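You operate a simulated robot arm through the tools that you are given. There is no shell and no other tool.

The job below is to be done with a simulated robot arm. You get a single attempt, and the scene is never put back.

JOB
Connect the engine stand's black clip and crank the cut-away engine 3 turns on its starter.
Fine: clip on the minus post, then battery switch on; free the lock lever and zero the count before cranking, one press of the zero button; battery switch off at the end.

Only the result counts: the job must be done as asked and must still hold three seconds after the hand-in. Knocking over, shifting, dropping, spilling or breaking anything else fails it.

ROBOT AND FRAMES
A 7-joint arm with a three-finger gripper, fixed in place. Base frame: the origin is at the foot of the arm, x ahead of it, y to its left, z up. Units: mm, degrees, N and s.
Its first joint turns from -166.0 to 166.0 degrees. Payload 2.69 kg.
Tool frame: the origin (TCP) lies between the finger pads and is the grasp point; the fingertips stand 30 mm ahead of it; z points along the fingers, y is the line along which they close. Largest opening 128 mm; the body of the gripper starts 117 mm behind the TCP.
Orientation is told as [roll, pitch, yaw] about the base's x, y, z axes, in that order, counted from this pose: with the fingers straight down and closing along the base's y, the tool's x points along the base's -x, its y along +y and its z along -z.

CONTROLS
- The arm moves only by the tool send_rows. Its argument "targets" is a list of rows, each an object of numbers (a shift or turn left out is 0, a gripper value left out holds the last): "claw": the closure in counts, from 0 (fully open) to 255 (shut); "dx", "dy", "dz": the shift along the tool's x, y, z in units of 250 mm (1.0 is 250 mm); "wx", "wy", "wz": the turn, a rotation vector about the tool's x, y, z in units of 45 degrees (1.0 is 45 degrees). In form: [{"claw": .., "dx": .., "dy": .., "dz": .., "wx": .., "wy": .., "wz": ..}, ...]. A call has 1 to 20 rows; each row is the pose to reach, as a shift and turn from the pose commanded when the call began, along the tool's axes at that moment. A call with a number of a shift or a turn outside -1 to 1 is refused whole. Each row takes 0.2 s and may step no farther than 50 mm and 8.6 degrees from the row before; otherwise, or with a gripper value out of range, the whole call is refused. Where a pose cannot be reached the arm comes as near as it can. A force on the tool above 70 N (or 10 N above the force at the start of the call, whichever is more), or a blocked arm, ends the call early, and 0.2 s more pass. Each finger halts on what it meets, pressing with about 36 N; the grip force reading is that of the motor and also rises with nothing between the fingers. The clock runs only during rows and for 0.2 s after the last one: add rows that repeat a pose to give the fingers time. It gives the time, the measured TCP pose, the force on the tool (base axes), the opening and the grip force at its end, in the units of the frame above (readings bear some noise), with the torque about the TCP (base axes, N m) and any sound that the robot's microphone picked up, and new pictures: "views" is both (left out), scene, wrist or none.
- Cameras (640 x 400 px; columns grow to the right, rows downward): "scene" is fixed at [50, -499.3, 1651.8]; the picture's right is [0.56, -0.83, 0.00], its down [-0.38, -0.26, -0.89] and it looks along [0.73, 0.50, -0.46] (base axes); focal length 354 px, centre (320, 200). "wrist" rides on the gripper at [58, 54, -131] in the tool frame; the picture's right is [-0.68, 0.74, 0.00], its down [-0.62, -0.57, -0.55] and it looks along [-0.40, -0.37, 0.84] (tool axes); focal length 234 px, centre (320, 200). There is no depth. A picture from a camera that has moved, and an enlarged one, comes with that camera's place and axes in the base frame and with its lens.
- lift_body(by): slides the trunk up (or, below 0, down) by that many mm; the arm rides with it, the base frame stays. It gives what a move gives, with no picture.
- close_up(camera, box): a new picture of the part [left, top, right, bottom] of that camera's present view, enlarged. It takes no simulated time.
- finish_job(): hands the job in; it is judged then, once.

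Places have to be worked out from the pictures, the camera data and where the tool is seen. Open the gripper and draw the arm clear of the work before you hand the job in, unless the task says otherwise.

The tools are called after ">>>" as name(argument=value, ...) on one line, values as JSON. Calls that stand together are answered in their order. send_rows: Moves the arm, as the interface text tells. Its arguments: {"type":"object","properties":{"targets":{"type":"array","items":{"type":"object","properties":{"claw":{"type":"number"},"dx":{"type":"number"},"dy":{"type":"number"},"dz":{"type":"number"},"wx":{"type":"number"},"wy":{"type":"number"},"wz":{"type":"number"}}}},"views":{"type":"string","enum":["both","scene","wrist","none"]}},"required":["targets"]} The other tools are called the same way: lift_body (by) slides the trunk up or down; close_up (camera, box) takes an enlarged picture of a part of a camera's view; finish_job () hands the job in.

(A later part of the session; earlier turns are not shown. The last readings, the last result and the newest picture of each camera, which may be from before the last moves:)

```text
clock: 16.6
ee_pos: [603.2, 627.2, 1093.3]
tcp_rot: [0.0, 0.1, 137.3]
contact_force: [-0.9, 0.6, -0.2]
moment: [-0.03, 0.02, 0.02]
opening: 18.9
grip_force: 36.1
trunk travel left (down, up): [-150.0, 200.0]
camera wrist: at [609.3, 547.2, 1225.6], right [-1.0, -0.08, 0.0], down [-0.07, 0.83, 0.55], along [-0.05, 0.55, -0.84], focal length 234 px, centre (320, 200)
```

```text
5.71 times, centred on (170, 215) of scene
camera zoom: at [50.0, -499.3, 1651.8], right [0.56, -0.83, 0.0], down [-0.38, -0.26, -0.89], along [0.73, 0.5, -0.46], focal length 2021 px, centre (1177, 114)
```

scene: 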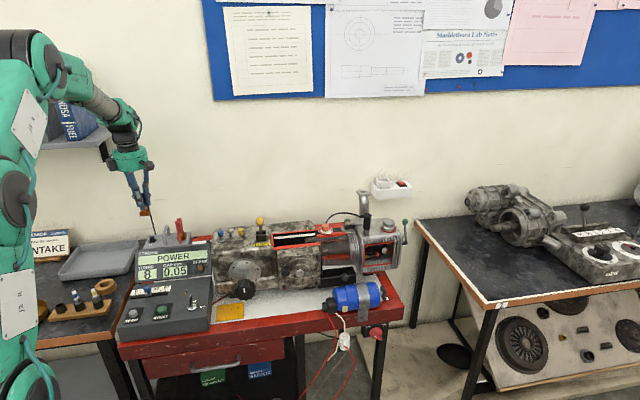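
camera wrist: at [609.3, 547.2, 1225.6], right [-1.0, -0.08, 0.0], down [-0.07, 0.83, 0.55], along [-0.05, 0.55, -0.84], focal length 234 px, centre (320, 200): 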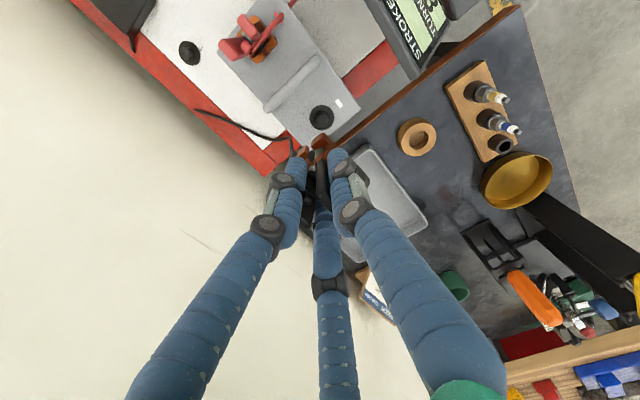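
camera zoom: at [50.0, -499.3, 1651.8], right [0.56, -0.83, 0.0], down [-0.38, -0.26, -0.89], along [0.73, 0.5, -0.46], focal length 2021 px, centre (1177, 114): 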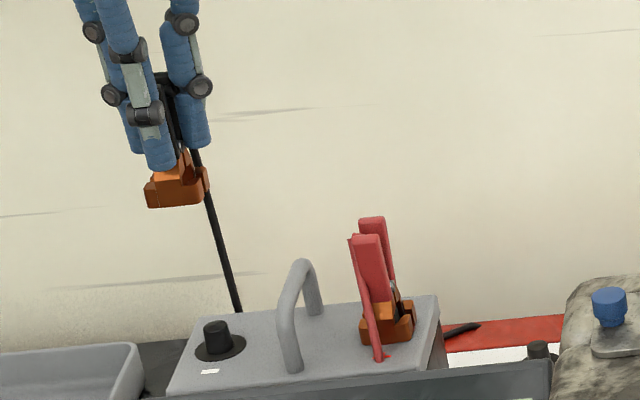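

The clip is held with its jaws spread, and its parking spot turns out to be a dummy post on the bench. Measuring both posts in this same view gives the exact shift from the parking grasp to the minus post.

>>> close_up(camera="wrist", box=[150, 20, 350, 150])

>>> close_up(camera="wrist", box=[165, 30, 215, 80])

>>> close_up(camera="wrist", box=[295, 90, 345, 140])

```text
3.08 times, centred on (250, 85) of wrist
camera zoom: at [609.3, 547.2, 1225.6], right [-1.0, -0.08, 0.0], down [-0.07, 0.83, 0.55], along [-0.05, 0.55, -0.84], focal length 720 px, centre (535, 554)
```

zoom: 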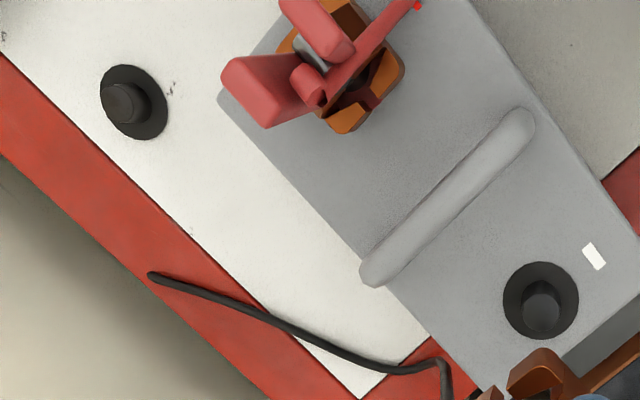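

```text
8.00 times, centred on (190, 55) of wrist
camera zoom: at [609.3, 547.2, 1225.6], right [-1.0, -0.08, 0.0], down [-0.07, 0.83, 0.55], along [-0.05, 0.55, -0.84], focal length 1873 px, centre (1360, 1360)
```

zoom: 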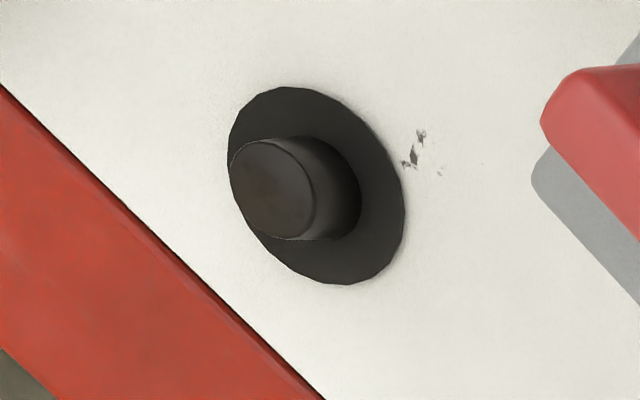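

```text
8.00 times, centred on (320, 115) of wrist
camera zoom: at [609.3, 547.2, 1225.6], right [-1.0, -0.08, 0.0], down [-0.07, 0.83, 0.55], along [-0.05, 0.55, -0.84], focal length 1873 px, centre (320, 880)
```

zoom: 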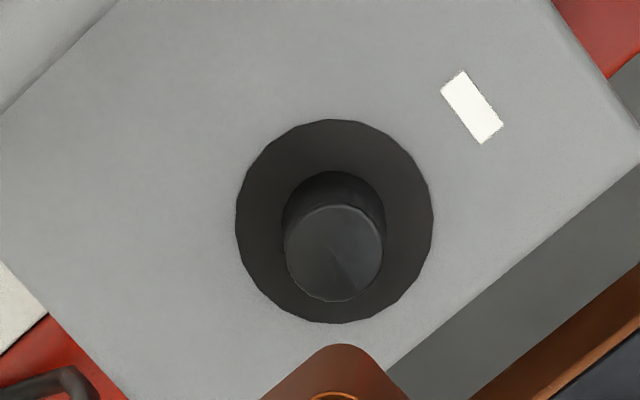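

Relative shift from parking post to minus post is (−183.4, −98.3), so the TCP target is about (u 17.2, v 864). I lower to z 1030, jaws just above the post, and check alignment.

>>> send_rows(targets=[{"dx": -0.0112, "dy": 0.024, "dz": 0.05}, {"dx": -0.0112, "dy": 0.024, "dz": 0.15}, {"dx": -0.0112, "dy": 0.024, "dz": 0.253}], views="both")

>>> close_up(camera="wrist", box=[250, 90, 410, 220])

>>> close_up(camera="scene", box=[130, 200, 200, 250])

```text
clock: 17.4
ee_pos: [597.1, 623.3, 1030.4]
tcp_rot: [0.0, 0.0, 137.3]
contact_force: [0.0, 0.0, -0.4]
moment: [-0.03, 0.03, 0.03]
opening: 19.0
grip_force: 36.0
trunk travel left (down, up): [-150.0, 200.0]
camera wrist: at [603.8, 544.0, 1162.4], right [-1.0, -0.08, 0.0], down [-0.07, 0.83, 0.55], along [-0.05, 0.55, -0.84], focal length 234 px, centre (320, 200)
```

scene: 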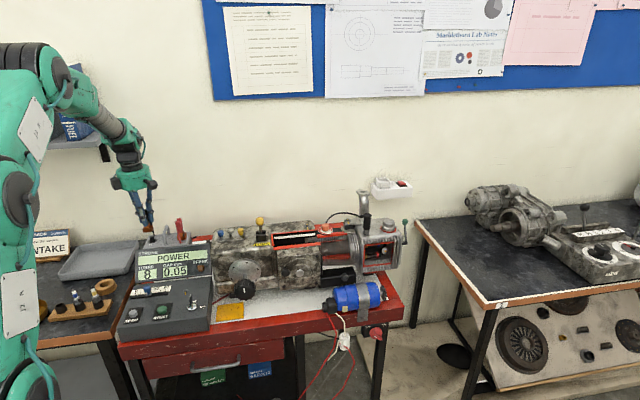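
wrist: 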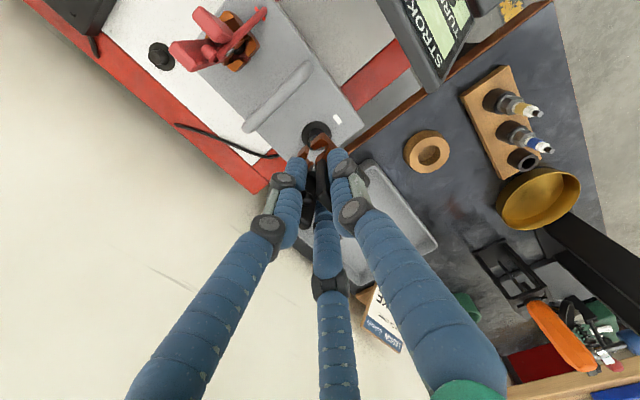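

```text
3.08 times, centred on (330, 155) of wrist
camera zoom: at [603.8, 544.0, 1162.4], right [-1.0, -0.08, 0.0], down [-0.07, 0.83, 0.55], along [-0.05, 0.55, -0.84], focal length 720 px, centre (289, 338)
```

zoom: 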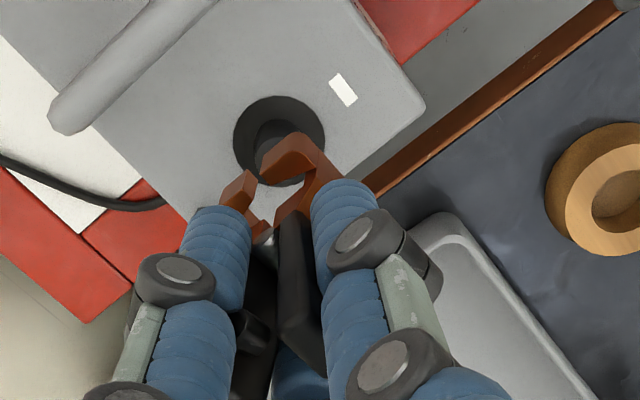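

```text
8.00 times, centred on (165, 225) of scene
camera zoom: at [50.0, -499.3, 1651.8], right [0.56, -0.83, 0.0], down [-0.38, -0.26, -0.89], along [0.73, 0.5, -0.46], focal length 2830 px, centre (1560, 0)
```

zoom: 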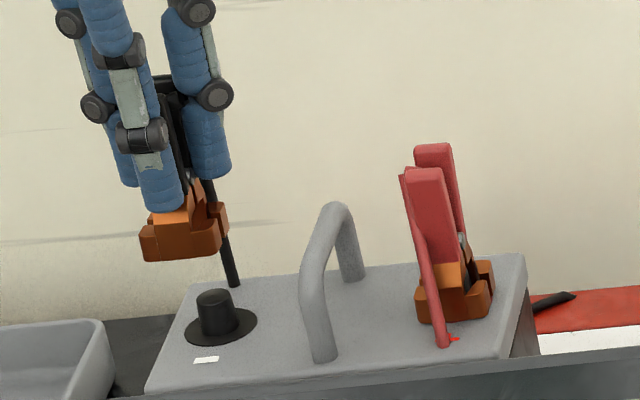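

Before lowering, I check the red clip in this view, which sees it nearly from straight above, to learn where the post sits relative to handles.

>>> close_up(camera="wrist", box=[140, 0, 300, 100])

>>> close_up(camera="wrist", box=[290, 110, 350, 170])

```text
4.00 times, centred on (220, 50) of wrist
camera zoom: at [603.8, 544.0, 1162.4], right [-1.0, -0.08, 0.0], down [-0.07, 0.83, 0.55], along [-0.05, 0.55, -0.84], focal length 937 px, centre (720, 800)
```

zoom: 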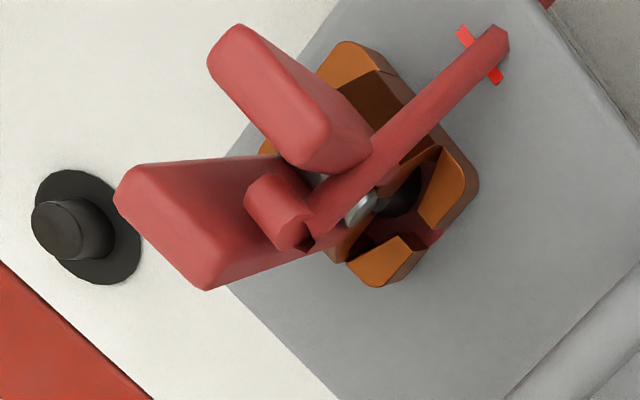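

```text
6.67 times, centred on (320, 140) of wrist
camera zoom: at [603.8, 544.0, 1162.4], right [-1.0, -0.08, 0.0], down [-0.07, 0.83, 0.55], along [-0.05, 0.55, -0.84], focal length 1561 px, centre (320, 600)
```

zoom: 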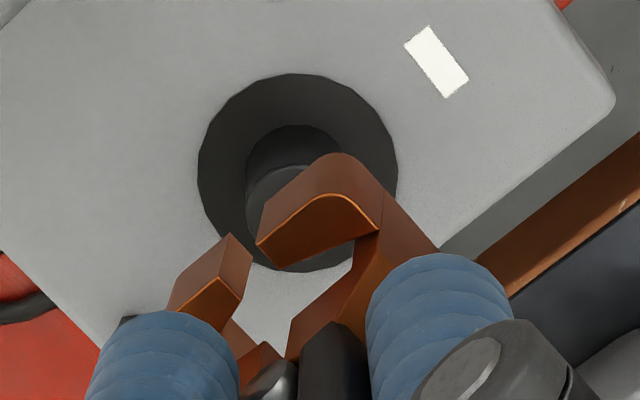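

Estimates of the hole offset agree within ~3 mm; I nudge to about (19.5, 865.5) and lower to z 1008 so the jaw underside is just at the post top, then look again.

>>> send_rows(targets=[{"dx": 0.0056, "dy": -0.01, "dz": 0.04}, {"dx": 0.0056, "dy": -0.01, "dz": 0.09}], views="both")

>>> close_up(camera="wrist", box=[290, 120, 350, 180])

>>> close_up(camera="scene", box=[130, 200, 200, 250])

```text
clock: 18.0
ee_pos: [599.3, 624.9, 1006.7]
tcp_rot: [0.1, -0.1, 137.2]
contact_force: [-0.9, 0.0, -0.7]
moment: [-0.02, -0.01, 0.0]
opening: 19.1
grip_force: 35.9
trunk travel left (down, up): [-150.0, 200.0]
camera wrist: at [605.7, 544.7, 1139.8], right [-1.0, -0.08, 0.0], down [-0.07, 0.83, 0.55], along [-0.05, 0.55, -0.84], focal length 234 px, centre (320, 200)
```

scene: 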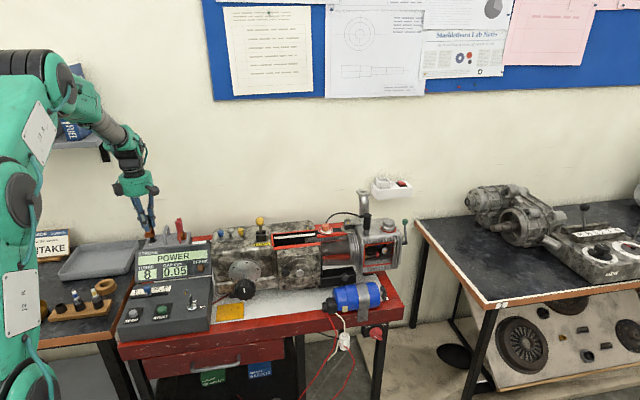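
wrist: 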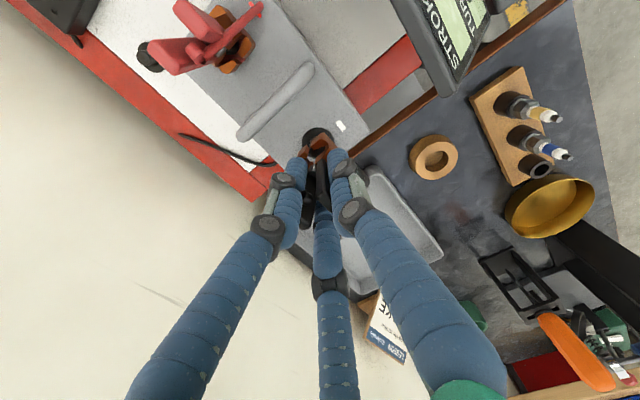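

```text
6.67 times, centred on (320, 150) of wrist
camera zoom: at [605.7, 544.7, 1139.8], right [-1.0, -0.08, 0.0], down [-0.07, 0.83, 0.55], along [-0.05, 0.55, -0.84], focal length 1561 px, centre (320, 533)
```

zoom: 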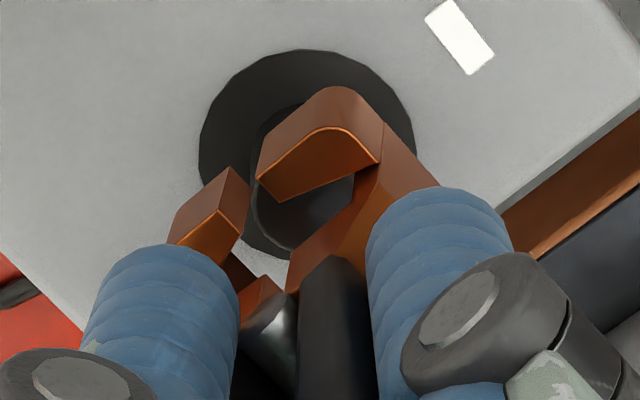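

```text
8.00 times, centred on (165, 225) of scene
camera zoom: at [50.0, -499.3, 1651.8], right [0.56, -0.83, 0.0], down [-0.38, -0.26, -0.89], along [0.73, 0.5, -0.46], focal length 2830 px, centre (1560, 0)
```

zoom: 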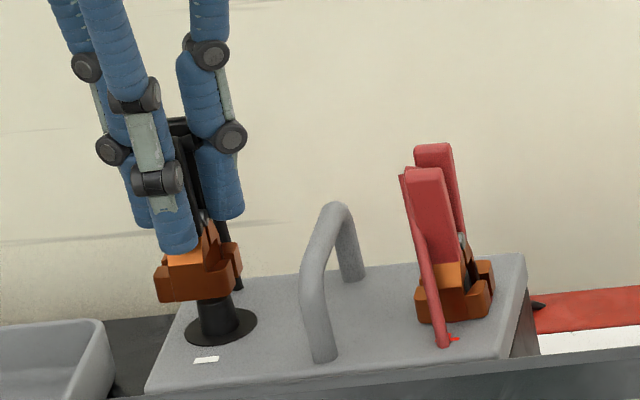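

The post top lies partly under the −u prong side as seen here, so I zoom tighter on the jaw hole to judge the sideways correction.

>>> close_up(camera="wrist", box=[305, 130, 341, 166])

>>> close_up(camera="scene", box=[143, 222, 175, 246])

>>> close_up(camera="scene", box=[175, 215, 207, 245])

```text
11.11 times, centred on (323, 148) of wrist
camera zoom: at [605.7, 544.7, 1139.8], right [-1.0, -0.08, 0.0], down [-0.07, 0.83, 0.55], along [-0.05, 0.55, -0.84], focal length 2602 px, centre (287, 778)
```

zoom: 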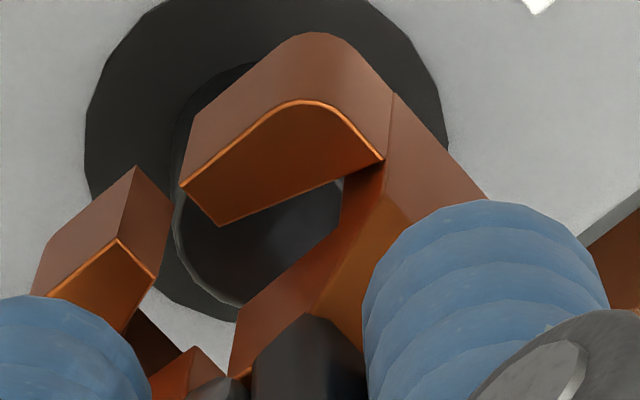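

```text
16.00 times, centred on (159, 234) of scene
camera zoom: at [50.0, -499.3, 1651.8], right [0.56, -0.83, 0.0], down [-0.38, -0.26, -0.89], along [0.73, 0.5, -0.46], focal length 5660 px, centre (2896, -344)
```

zoom: 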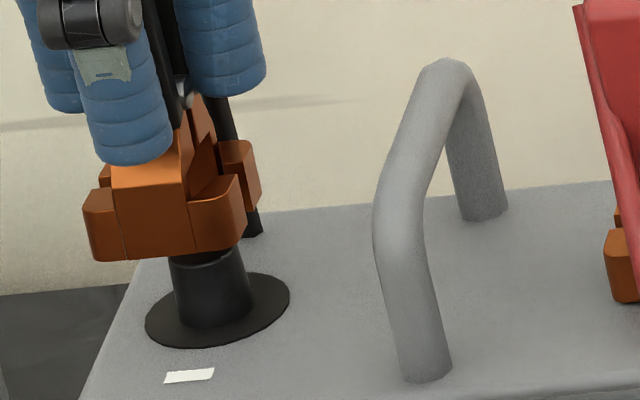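

```text
13.33 times, centred on (191, 230) of scene
camera zoom: at [50.0, -499.3, 1651.8], right [0.56, -0.83, 0.0], down [-0.38, -0.26, -0.89], along [0.73, 0.5, -0.46], focal length 4716 px, centre (2040, -200)
```

zoom: 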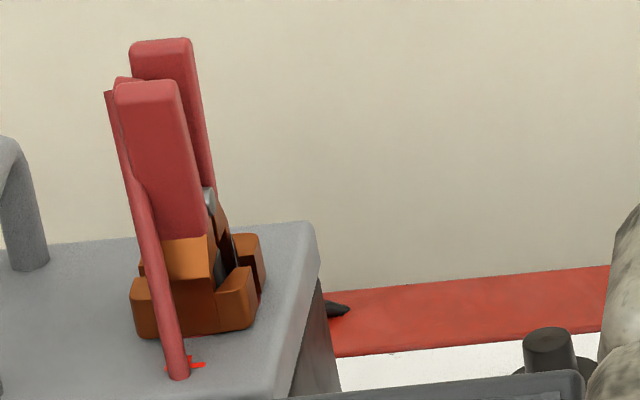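

Both cameras agree: ring centre is at u ≈ 16.8 while the post is at ≈ 20.7, slot centre v ≈ 866.8 versus post 865.3. I shift +3.5 in u and −1.3 in v at the same height and look again.

>>> send_rows(targets=[{"dx": 0.014, "dy": 0.005}, {"dx": 0.014, "dy": 0.005}], views="none")

>>> close_up(camera="wrist", box=[305, 130, 341, 166])

>>> close_up(camera="scene", box=[143, 222, 175, 246])

```text
clock: 18.6
ee_pos: [601.1, 622.7, 1008.7]
tcp_rot: [-0.1, 0.0, 137.2]
contact_force: [0.2, -0.1, -0.7]
moment: [0.02, 0.01, 0.03]
opening: 18.8
grip_force: 36.1
trunk travel left (down, up): [-150.0, 200.0]
```

```text
11.11 times, centred on (323, 148) of wrist
camera zoom: at [607.7, 541.7, 1140.5], right [-1.0, -0.08, 0.0], down [-0.07, 0.83, 0.55], along [-0.05, 0.55, -0.84], focal length 2602 px, centre (287, 778)
```

zoom: 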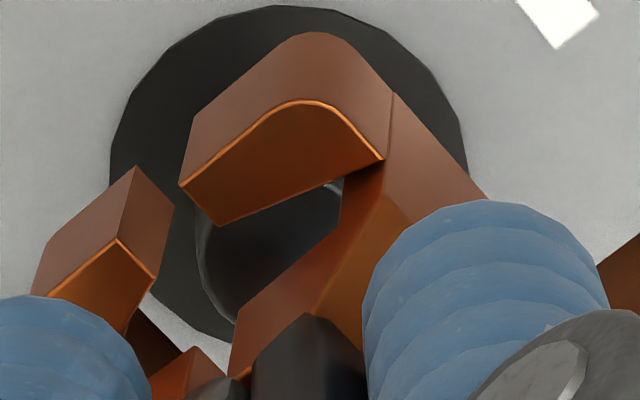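

```text
16.00 times, centred on (159, 234) of scene
camera zoom: at [50.0, -499.3, 1651.8], right [0.56, -0.83, 0.0], down [-0.38, -0.26, -0.89], along [0.73, 0.5, -0.46], focal length 5660 px, centre (2896, -344)
```

zoom: 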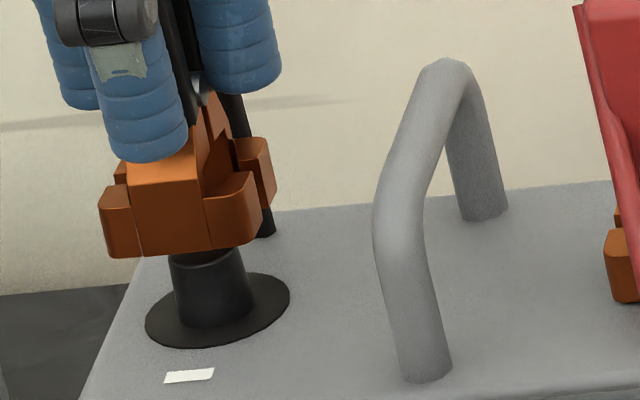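

Ring centre and post now coincide to about 1 mm in both views. I lower gently, 15 mm first.

>>> send_rows(targets=[{"dz": 0.02}, {"dz": 0.04}, {"dz": 0.06}], views="none")

>>> close_up(camera="scene", box=[143, 222, 175, 246])

>>> close_up(camera="wrist", box=[305, 130, 341, 166])

```text
clock: 19.4
ee_pos: [602.2, 621.0, 993.4]
tcp_rot: [0.1, 0.0, 137.4]
contact_force: [0.6, 1.2, -0.3]
moment: [-0.01, -0.04, 0.02]
opening: 19.0
grip_force: 35.7
trunk travel left (down, up): [-150.0, 200.0]
```

```text
16.00 times, centred on (159, 234) of scene
camera zoom: at [50.0, -499.3, 1651.8], right [0.56, -0.83, 0.0], down [-0.38, -0.26, -0.89], along [0.73, 0.5, -0.46], focal length 5660 px, centre (2896, -344)
```

zoom: 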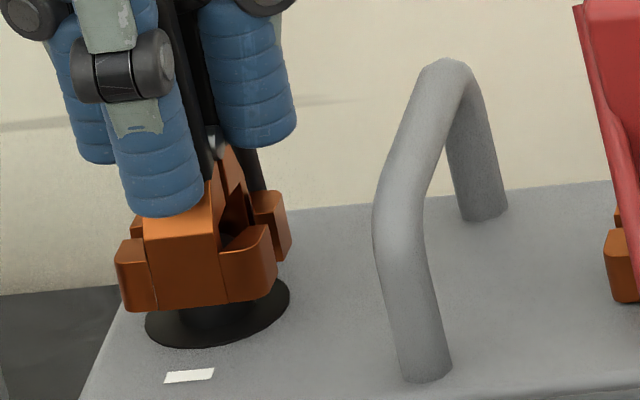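

```text
11.11 times, centred on (323, 148) of wrist
camera zoom: at [608.0, 541.5, 1125.9], right [-1.0, -0.08, 0.0], down [-0.07, 0.83, 0.55], along [-0.05, 0.55, -0.84], focal length 2602 px, centre (287, 778)
```

zoom: 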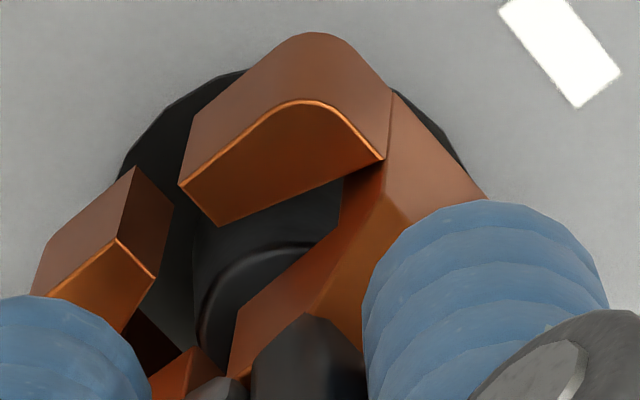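

The jaws slide over the post freely with no contact force. I go down a further 7 mm in small steps.

>>> send_rows(targets=[{"dz": 0.014}, {"dz": 0.028}], views="none")

>>> close_up(camera="scene", box=[143, 222, 175, 246])

```text
clock: 20.0
ee_pos: [601.0, 621.3, 985.8]
tcp_rot: [0.1, 0.0, 137.4]
contact_force: [0.7, 1.2, -4.7]
moment: [0.0, -0.03, -0.04]
opening: 18.9
grip_force: 35.9
trunk travel left (down, up): [-150.0, 200.0]
```

```text
16.00 times, centred on (159, 234) of scene
camera zoom: at [50.0, -499.3, 1651.8], right [0.56, -0.83, 0.0], down [-0.38, -0.26, -0.89], along [0.73, 0.5, -0.46], focal length 5660 px, centre (2896, -344)
```

zoom: 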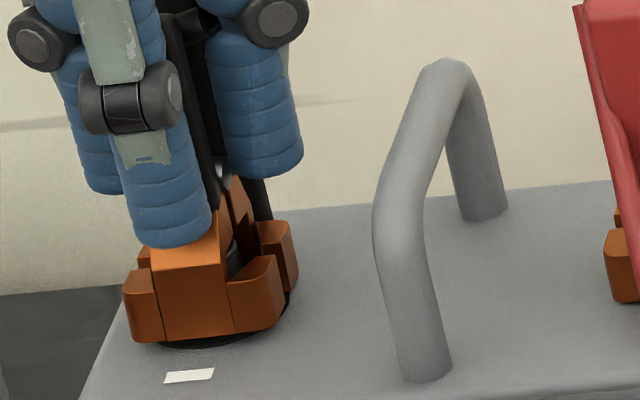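

Contact of about −5 N: the jaws rest on the flange. I release the clip by opening to ~75 mm.

>>> send_rows(targets=[{"claw": 190}, {"claw": 150}, {"claw": 105}, {"claw": 105}], views="wrist")

>>> close_up(camera="wrist", box=[280, 110, 360, 220])

>>> close_up(camera="scene", box=[143, 217, 183, 247])

```text
clock: 21.0
ee_pos: [602.0, 622.3, 986.7]
tcp_rot: [-0.1, 0.0, 137.4]
contact_force: [-1.0, 2.4, -1.1]
moment: [0.05, 0.03, 0.06]
opening: 74.8
grip_force: 0.0
trunk travel left (down, up): [-150.0, 200.0]
camera wrist: at [608.0, 541.5, 1118.8], right [-1.0, -0.08, 0.0], down [-0.07, 0.83, 0.55], along [-0.05, 0.55, -0.84], focal length 234 px, centre (320, 200)
```

wrist: 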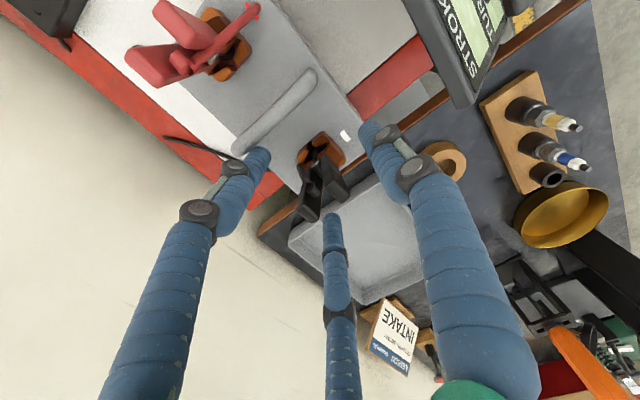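

```text
3.64 times, centred on (320, 165) of wrist
camera zoom: at [608.0, 541.5, 1118.8], right [-1.0, -0.08, 0.0], down [-0.07, 0.83, 0.55], along [-0.05, 0.55, -0.84], focal length 852 px, centre (320, 327)
```

zoom: 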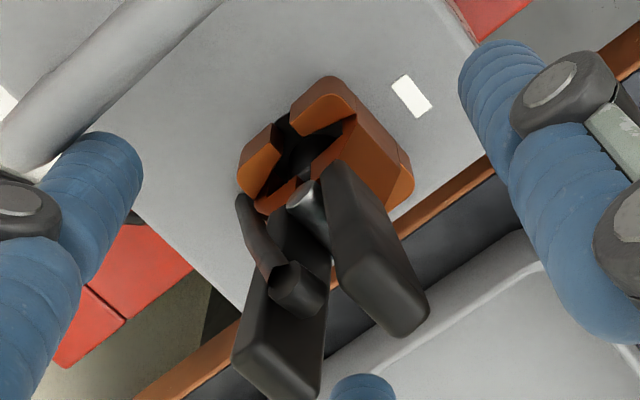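

```text
13.33 times, centred on (163, 232) of scene
camera zoom: at [50.0, -499.3, 1651.8], right [0.56, -0.83, 0.0], down [-0.38, -0.26, -0.89], along [0.73, 0.5, -0.46], focal length 4716 px, centre (2413, -227)
```

zoom: 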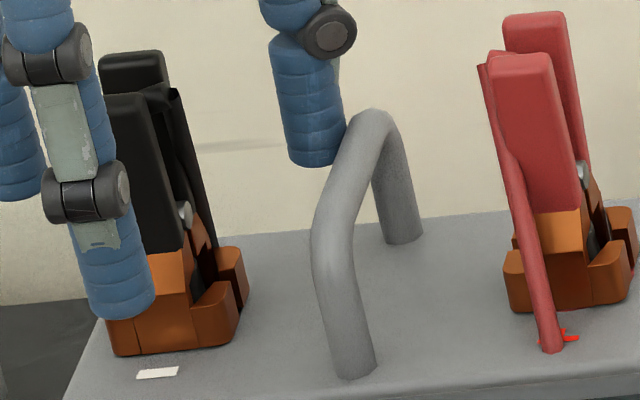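

The clip sits on the minus post just like the red one. I rise straight up clear of it.

>>> send_rows(targets=[{"dz": -0.04}, {"dz": -0.16}, {"dz": -0.34}, {"dz": -0.52}], views="both")

>>> close_up(camera="scene", box=[135, 210, 215, 250])

```text
clock: 22.0
ee_pos: [600.7, 623.4, 1116.0]
tcp_rot: [0.1, 0.1, 137.3]
contact_force: [0.1, 0.0, -0.7]
moment: [0.03, -0.04, 0.0]
opening: 74.9
grip_force: 0.0
trunk travel left (down, up): [-150.0, 200.0]
camera wrist: at [608.2, 542.5, 1247.9], right [-1.0, -0.08, 0.0], down [-0.07, 0.83, 0.55], along [-0.05, 0.55, -0.84], focal length 234 px, centre (320, 200)
```

scene: 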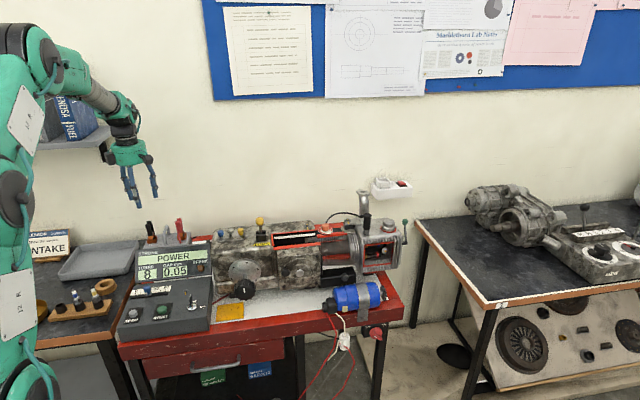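
wrist: 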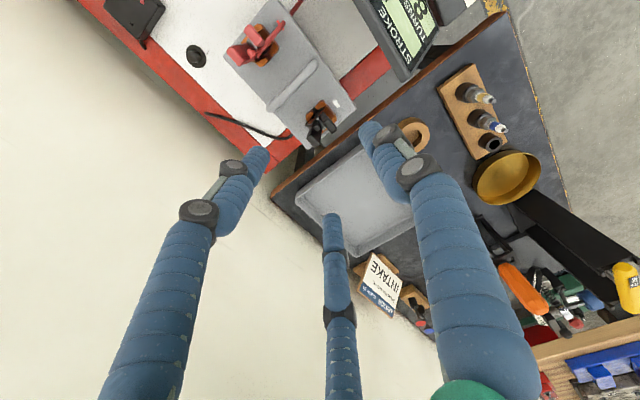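

```text
8.00 times, centred on (175, 230) of scene
camera zoom: at [50.0, -499.3, 1651.8], right [0.56, -0.83, 0.0], down [-0.38, -0.26, -0.89], along [0.73, 0.5, -0.46], focal length 2830 px, centre (1480, -40)
```

zoom: 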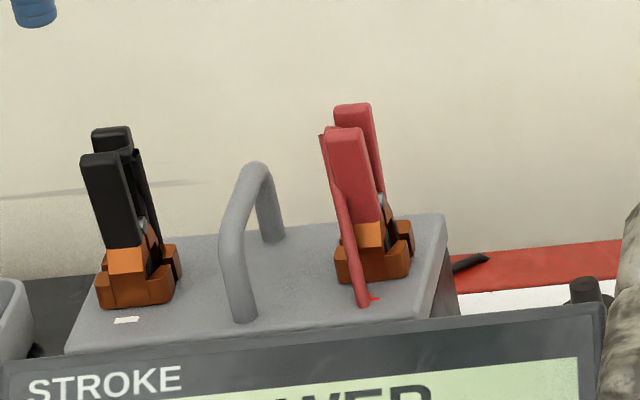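

Clip connected. Now the battery switch: a high-magnification scene zoom on it and on the LOCK lever and panel to measure geometry.

>>> close_up(camera="scene", box=[360, 318, 392, 342])

>>> close_up(camera="scene", box=[245, 210, 285, 250])

>>> close_up(camera="scene", box=[115, 295, 165, 330])

>>> close_up(camera="scene", box=[150, 295, 180, 325])

```text
16.00 times, centred on (376, 330) of scene
camera zoom: at [50.0, -499.3, 1651.8], right [0.56, -0.83, 0.0], down [-0.38, -0.26, -0.89], along [0.73, 0.5, -0.46], focal length 5660 px, centre (-576, -1880)
```

zoom: 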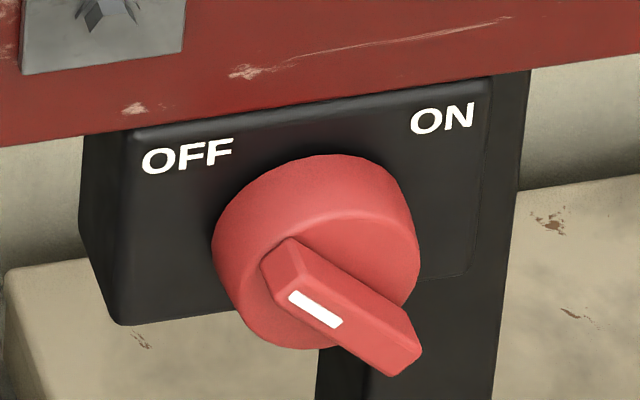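

```text
10.00 times, centred on (265, 230) of scene
camera zoom: at [50.0, -499.3, 1651.8], right [0.56, -0.83, 0.0], down [-0.38, -0.26, -0.89], along [0.73, 0.5, -0.46], focal length 3537 px, centre (870, -100)
```

zoom: 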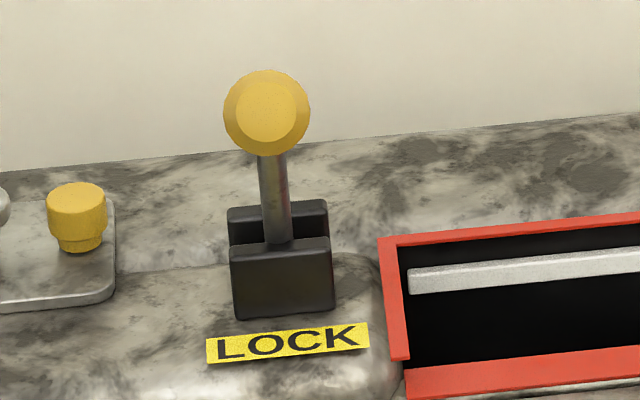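

```text
11.43 times, centred on (140, 312) of scene
camera zoom: at [50.0, -499.3, 1651.8], right [0.56, -0.83, 0.0], down [-0.38, -0.26, -0.89], along [0.73, 0.5, -0.46], focal length 4043 px, centre (2377, -1086)
```

zoom: 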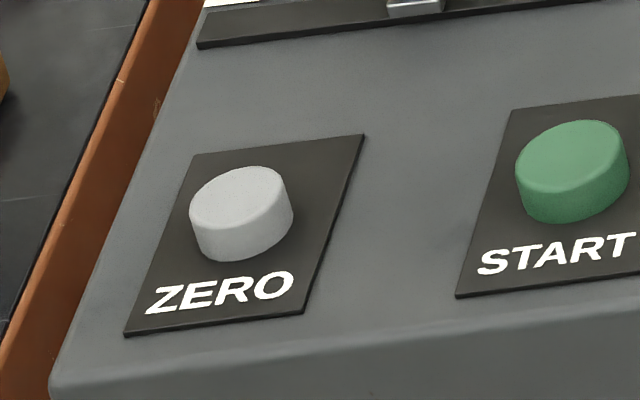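

```text
13.33 times, centred on (165, 310) of scene
camera zoom: at [50.0, -499.3, 1651.8], right [0.56, -0.83, 0.0], down [-0.38, -0.26, -0.89], along [0.73, 0.5, -0.46], focal length 4716 px, centre (2387, -1267)
```

zoom: 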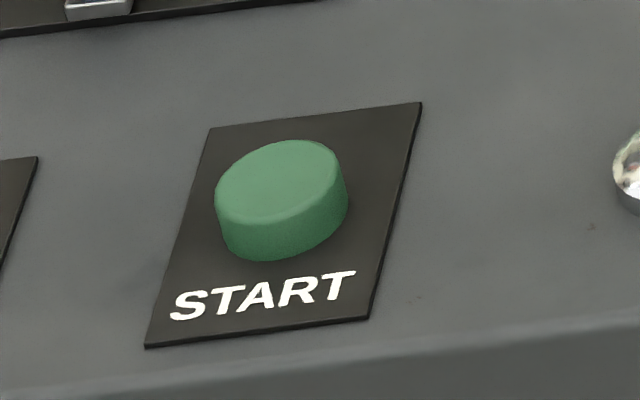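

The switch axis is near (u 746, v 445, z 716). I'll push its bar with closed fingers tilted forward; first I retreat over the panel to the front of the bench while turning the tool.

>>> send_rows(targets=[{"dx": 0.0286, "dy": 0.1429, "wz": 0.1429, "claw": 255}, {"dx": 0.0571, "dy": 0.2857, "wz": 0.2857}, {"dx": 0.0857, "dy": 0.4286, "wz": 0.4286}, {"dx": 0.1143, "dy": 0.5714, "wz": 0.5714}, {"dx": 0.1429, "dy": 0.7143, "wz": 0.7143}, {"dx": 0.1714, "dy": 0.8571, "wz": 0.8571}, {"dx": 0.2, "dy": 1.0, "wz": 1.0}], views="none")

>>> send_rows(targets=[{"dx": 0.1414, "dy": 0.0606, "wz": 0.1429}, {"dx": 0.2829, "dy": 0.1211, "wz": 0.2857}, {"dx": 0.4243, "dy": 0.1817, "wz": 0.4286}, {"dx": 0.5657, "dy": 0.2423, "wz": 0.5714}, {"dx": 0.7071, "dy": 0.3029, "wz": 0.7143}, {"dx": 0.8486, "dy": 0.3634, "wz": 0.8571}, {"dx": 0.99, "dy": 0.424, "wz": 1.0}], views="both")

```text
clock: 23.6
ee_pos: [468.0, 403.9, 1117.0]
tcp_rot: [0.0, 0.0, 92.3]
contact_force: [0.7, 0.6, 0.4]
moment: [-0.02, -0.01, -0.03]
opening: 2.4
grip_force: 31.4
trunk travel left (down, up): [-150.0, 200.0]
```

```text
clock: 25.2
ee_pos: [373.2, 153.1, 1118.1]
tcp_rot: [0.0, 0.0, 47.2]
contact_force: [0.9, 0.7, -0.9]
moment: [0.0, 0.01, 0.0]
opening: 2.2
grip_force: 31.8
trunk travel left (down, up): [-150.0, 200.0]
camera wrist: at [293.4, 144.5, 1249.2], right [-0.08, 1.0, 0.0], down [0.83, 0.07, 0.55], along [0.55, 0.04, -0.84], focal length 234 px, centre (320, 200)
```

scene: 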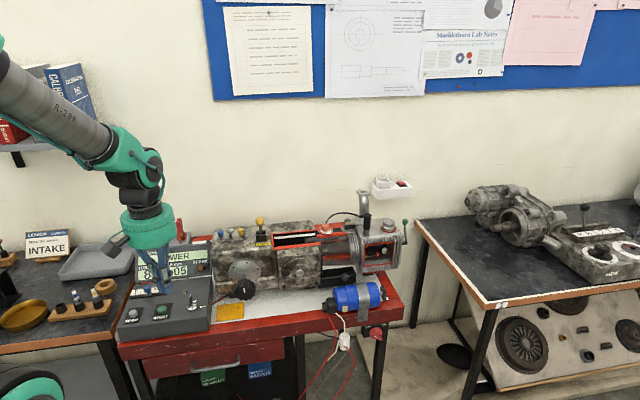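
wrist: 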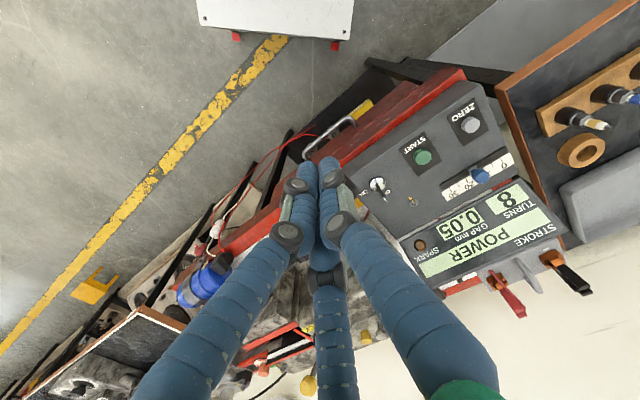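

Good view of the panel here too; I zoom on the buttons for precise positions before going on.

>>> close_up(camera="wrist", box=[350, 90, 510, 210])

>>> close_up(camera="wrist", box=[230, 330, 350, 400])

```text
3.33 times, centred on (430, 150) of wrist
camera zoom: at [293.4, 144.5, 1249.2], right [-0.08, 1.0, 0.0], down [0.83, 0.07, 0.55], along [0.55, 0.04, -0.84], focal length 781 px, centre (-47, 367)
```

zoom: 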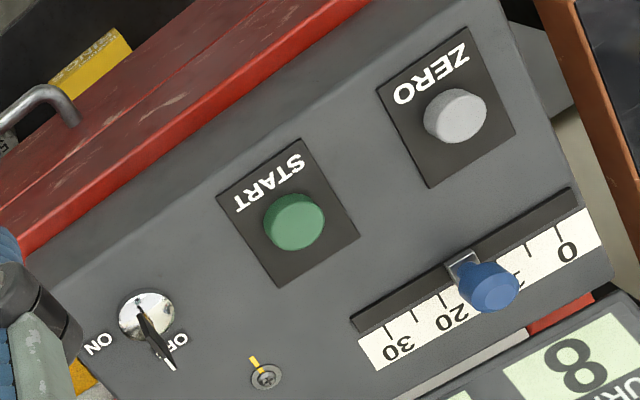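

```text
5.33 times, centred on (290, 365) of wrist
camera zoom: at [293.4, 144.5, 1249.2], right [-0.08, 1.0, 0.0], down [0.83, 0.07, 0.55], along [0.55, 0.04, -0.84], focal length 1249 px, centre (480, -680)
```

zoom: 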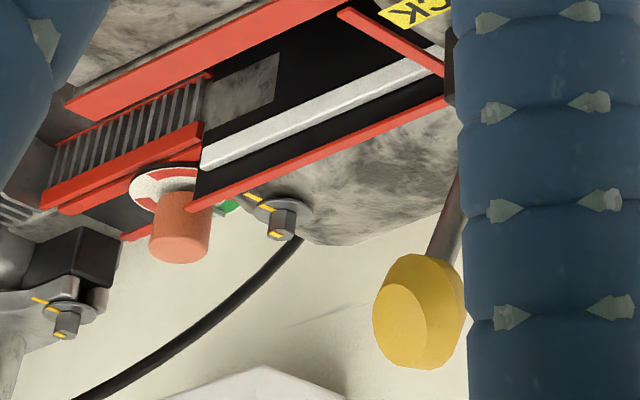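

Buttons refined: ZERO ≈ (14.5, 536.5, 883), START ≈ (95.5, 532, 884). I continue along the front of the bench to the switch, starting to tilt the fingers forward.

>>> send_rows(targets=[{"dy": -0.1667, "dz": 0.0667}, {"dy": -0.3333, "dz": 0.1333}, {"dy": -0.5, "dz": 0.2}, {"dy": -0.6667, "dz": 0.2667}, {"dy": -0.8333, "dz": 0.3333}, {"dy": -1.0, "dz": 0.4}], views="none")

>>> send_rows(targets=[{"dy": -0.1533, "dz": 0.08, "wy": -0.1111}, {"dy": -0.3067, "dz": 0.16, "wy": -0.2222}, {"dy": -0.46, "dz": 0.24, "wy": -0.3333}, {"dy": -0.6133, "dz": 0.32, "wy": -0.4444}, {"dy": -0.7667, "dz": 0.4, "wy": -0.5556}, {"dy": -0.92, "dz": 0.48, "wy": -0.6667}], views="both")

```text
clock: 26.6
ee_pos: [556.9, -18.0, 1017.9]
tcp_rot: [0.0, 0.1, 47.3]
contact_force: [-0.4, 0.3, 0.6]
moment: [-0.04, -0.05, 0.01]
opening: 2.1
grip_force: 31.4
trunk travel left (down, up): [-150.0, 200.0]
```

```text
clock: 28.0
ee_pos: [725.7, -172.3, 898.2]
tcp_rot: [0.0, -30.1, 47.4]
contact_force: [-0.6, -0.2, -0.3]
moment: [-0.04, -0.01, -0.01]
opening: 2.4
grip_force: 32.0
trunk travel left (down, up): [-150.0, 200.0]
camera wrist: at [607.5, -222.5, 983.0], right [-0.14, 0.93, 0.34], down [0.59, -0.19, 0.78], along [0.79, 0.31, -0.52], focal length 234 px, centre (320, 200)
```

scene: 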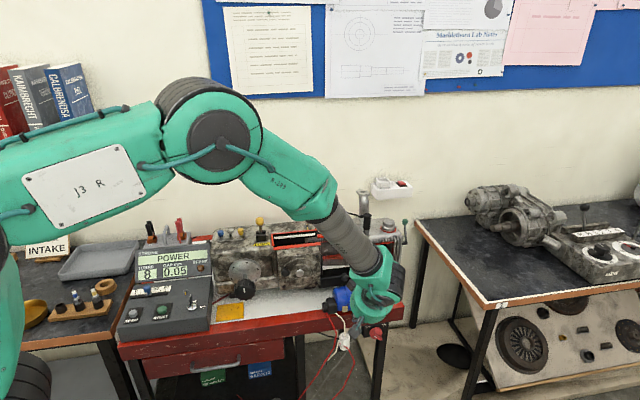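
wrist: 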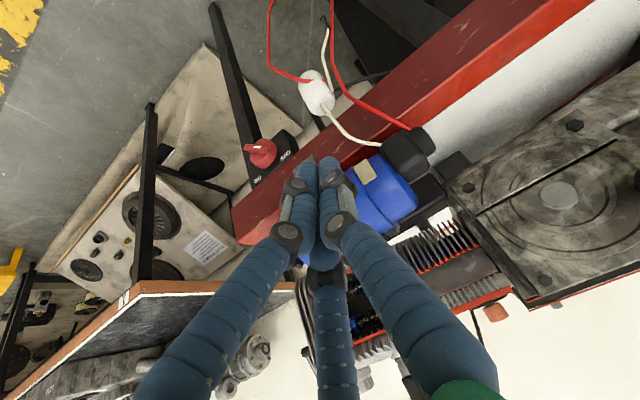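

>>> close_up(camera="wrist", box=[235, 120, 305, 190])

```text
5.71 times, centred on (270, 155) of wrist
camera zoom: at [607.5, -222.5, 983.0], right [-0.14, 0.93, 0.34], down [0.59, -0.19, 0.78], along [0.79, 0.31, -0.52], focal length 1338 px, centre (606, 457)
```

zoom: 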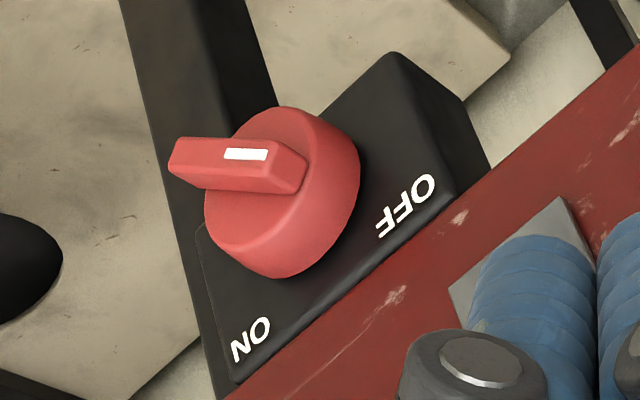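

The knob face centre comes out near (u 744, v 426, z 729), mark at OFF. I tilt the fingers nearly horizontal and come to a standby point left of and in front of the knob.

>>> send_rows(targets=[{"dx": 0.0682, "dy": -0.0327, "dz": 0.0862, "wy": -0.1667}, {"dx": 0.1363, "dy": -0.0653, "dz": 0.1723, "wy": -0.3333}, {"dx": 0.2045, "dy": -0.098, "dz": 0.2585, "wy": -0.5}, {"dx": 0.2727, "dy": -0.1307, "dz": 0.3447, "wy": -0.6667}, {"dx": 0.3408, "dy": -0.1633, "dz": 0.4308, "wy": -0.8333}, {"dx": 0.409, "dy": -0.196, "dz": 0.517, "wy": -1.0}], views="both")

>>> close_up(camera="wrist", box=[180, 130, 340, 240])

>>> close_up(camera="scene", box=[335, 300, 405, 350])

```text
clock: 29.4
ee_pos: [745.4, -223.3, 736.4]
tcp_rot: [-0.5, -75.2, 47.8]
contact_force: [0.0, -0.7, 1.0]
moment: [-0.1, 0.08, 0.01]
opening: 2.2
grip_force: 31.5
trunk travel left (down, up): [-150.0, 200.0]
camera wrist: at [610.4, -292.2, 712.7], right [-0.42, 0.63, 0.65], down [0.16, -0.66, 0.74], along [0.89, 0.42, 0.18], focal length 234 px, centre (320, 200)
```

scene: 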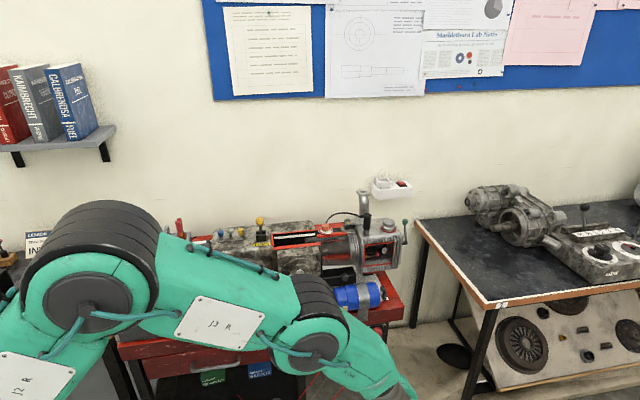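
wrist: 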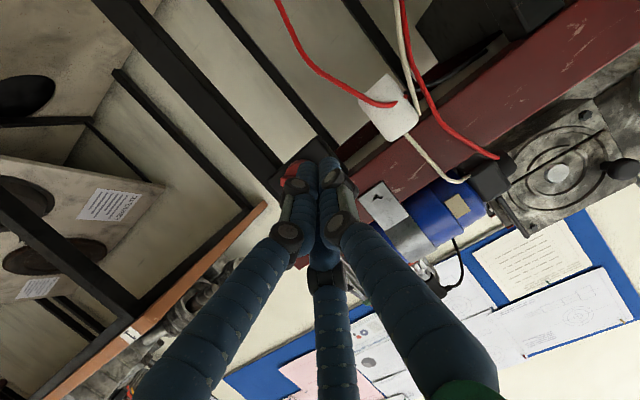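

```text
3.64 times, centred on (260, 185) of wrist
camera zoom: at [610.4, -292.2, 712.7], right [-0.42, 0.63, 0.65], down [0.16, -0.66, 0.74], along [0.89, 0.42, 0.18], focal length 852 px, centre (538, 254)
```

zoom: 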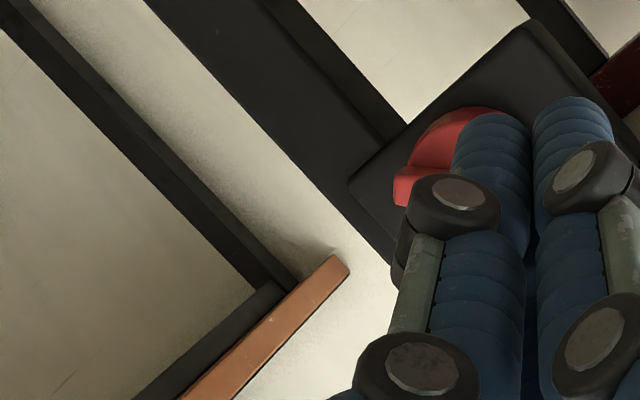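

```text
8.00 times, centred on (370, 325) of scene
camera zoom: at [50.0, -499.3, 1651.8], right [0.56, -0.83, 0.0], down [-0.38, -0.26, -0.89], along [0.73, 0.5, -0.46], focal length 2830 px, centre (-80, -800)
```

zoom: 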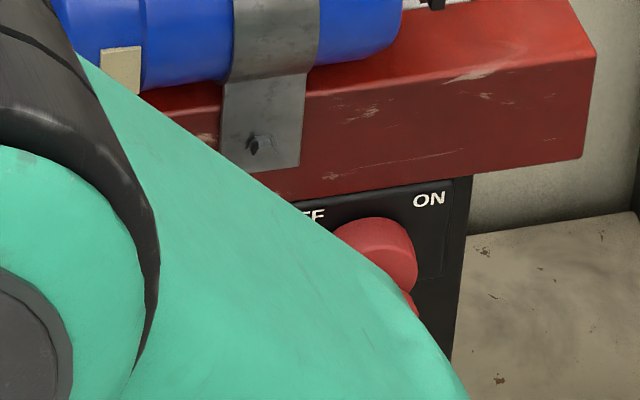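

The arm blocks the scene camera at this tilt, so I'll use a gentler tilt of about 40°, where a straight +u push on the bar's upper end does the turn. I rotate back to 40° and stand off above-left of the knob.

>>> send_rows(targets=[{"dx": -0.0458, "dz": 0.0044, "wy": 0.1564}, {"dx": -0.0916, "dz": 0.0088, "wy": 0.3128}, {"dx": -0.1374, "dz": 0.0132, "wy": 0.4692}, {"dx": -0.1832, "dz": 0.0176, "wy": 0.6256}, {"dx": -0.229, "dz": 0.022, "wy": 0.782}], views="both")

>>> close_up(camera="wrist", box=[230, 110, 350, 210])

>>> close_up(camera="scene", box=[335, 290, 405, 350])

```text
clock: 30.6
ee_pos: [758.6, -208.6, 787.8]
tcp_rot: [0.1, -39.8, 47.4]
contact_force: [0.2, 0.0, -0.8]
moment: [0.01, -0.04, -0.02]
opening: 2.1
grip_force: 31.6
trunk travel left (down, up): [-150.0, 200.0]
camera wrist: at [632.2, -268.4, 851.6], right [-0.19, 0.88, 0.43], down [0.5, -0.29, 0.81], along [0.85, 0.37, -0.39], focal length 234 px, centre (320, 200)
```

scene: 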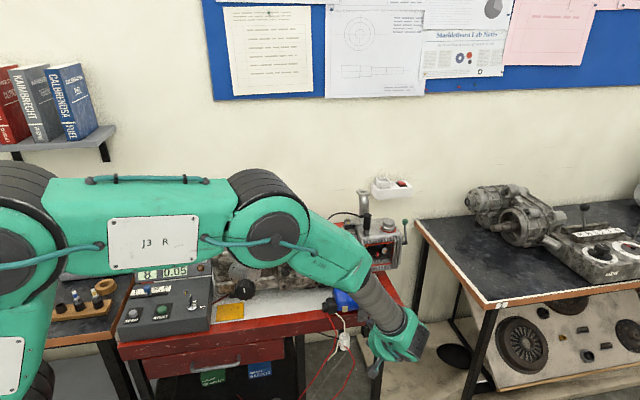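
wrist: 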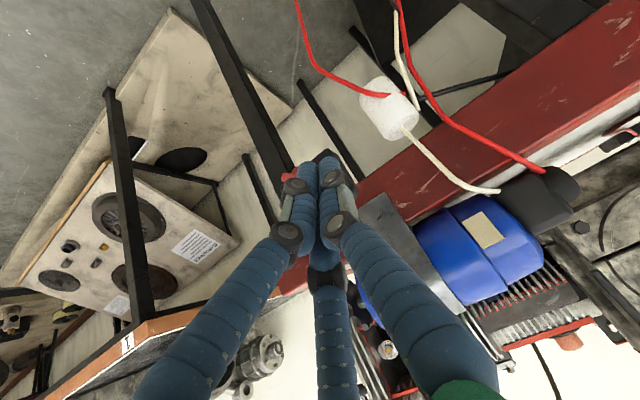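

```text
4.00 times, centred on (290, 160) of wrist
camera zoom: at [632.2, -268.4, 851.6], right [-0.19, 0.88, 0.43], down [0.5, -0.29, 0.81], along [0.85, 0.37, -0.39], focal length 937 px, centre (440, 360)
```

zoom: 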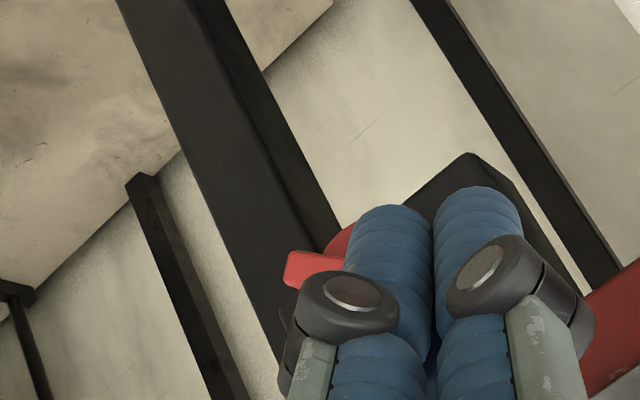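

```text
6.67 times, centred on (370, 320) of scene
camera zoom: at [50.0, -499.3, 1651.8], right [0.56, -0.83, 0.0], down [-0.38, -0.26, -0.89], along [0.73, 0.5, -0.46], focal length 2358 px, centre (-13, -600)
```

zoom: 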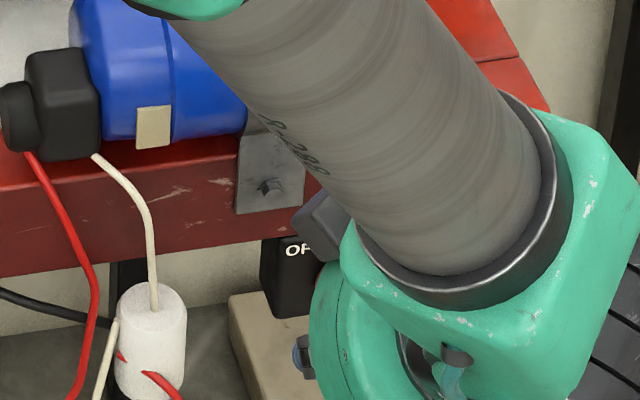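

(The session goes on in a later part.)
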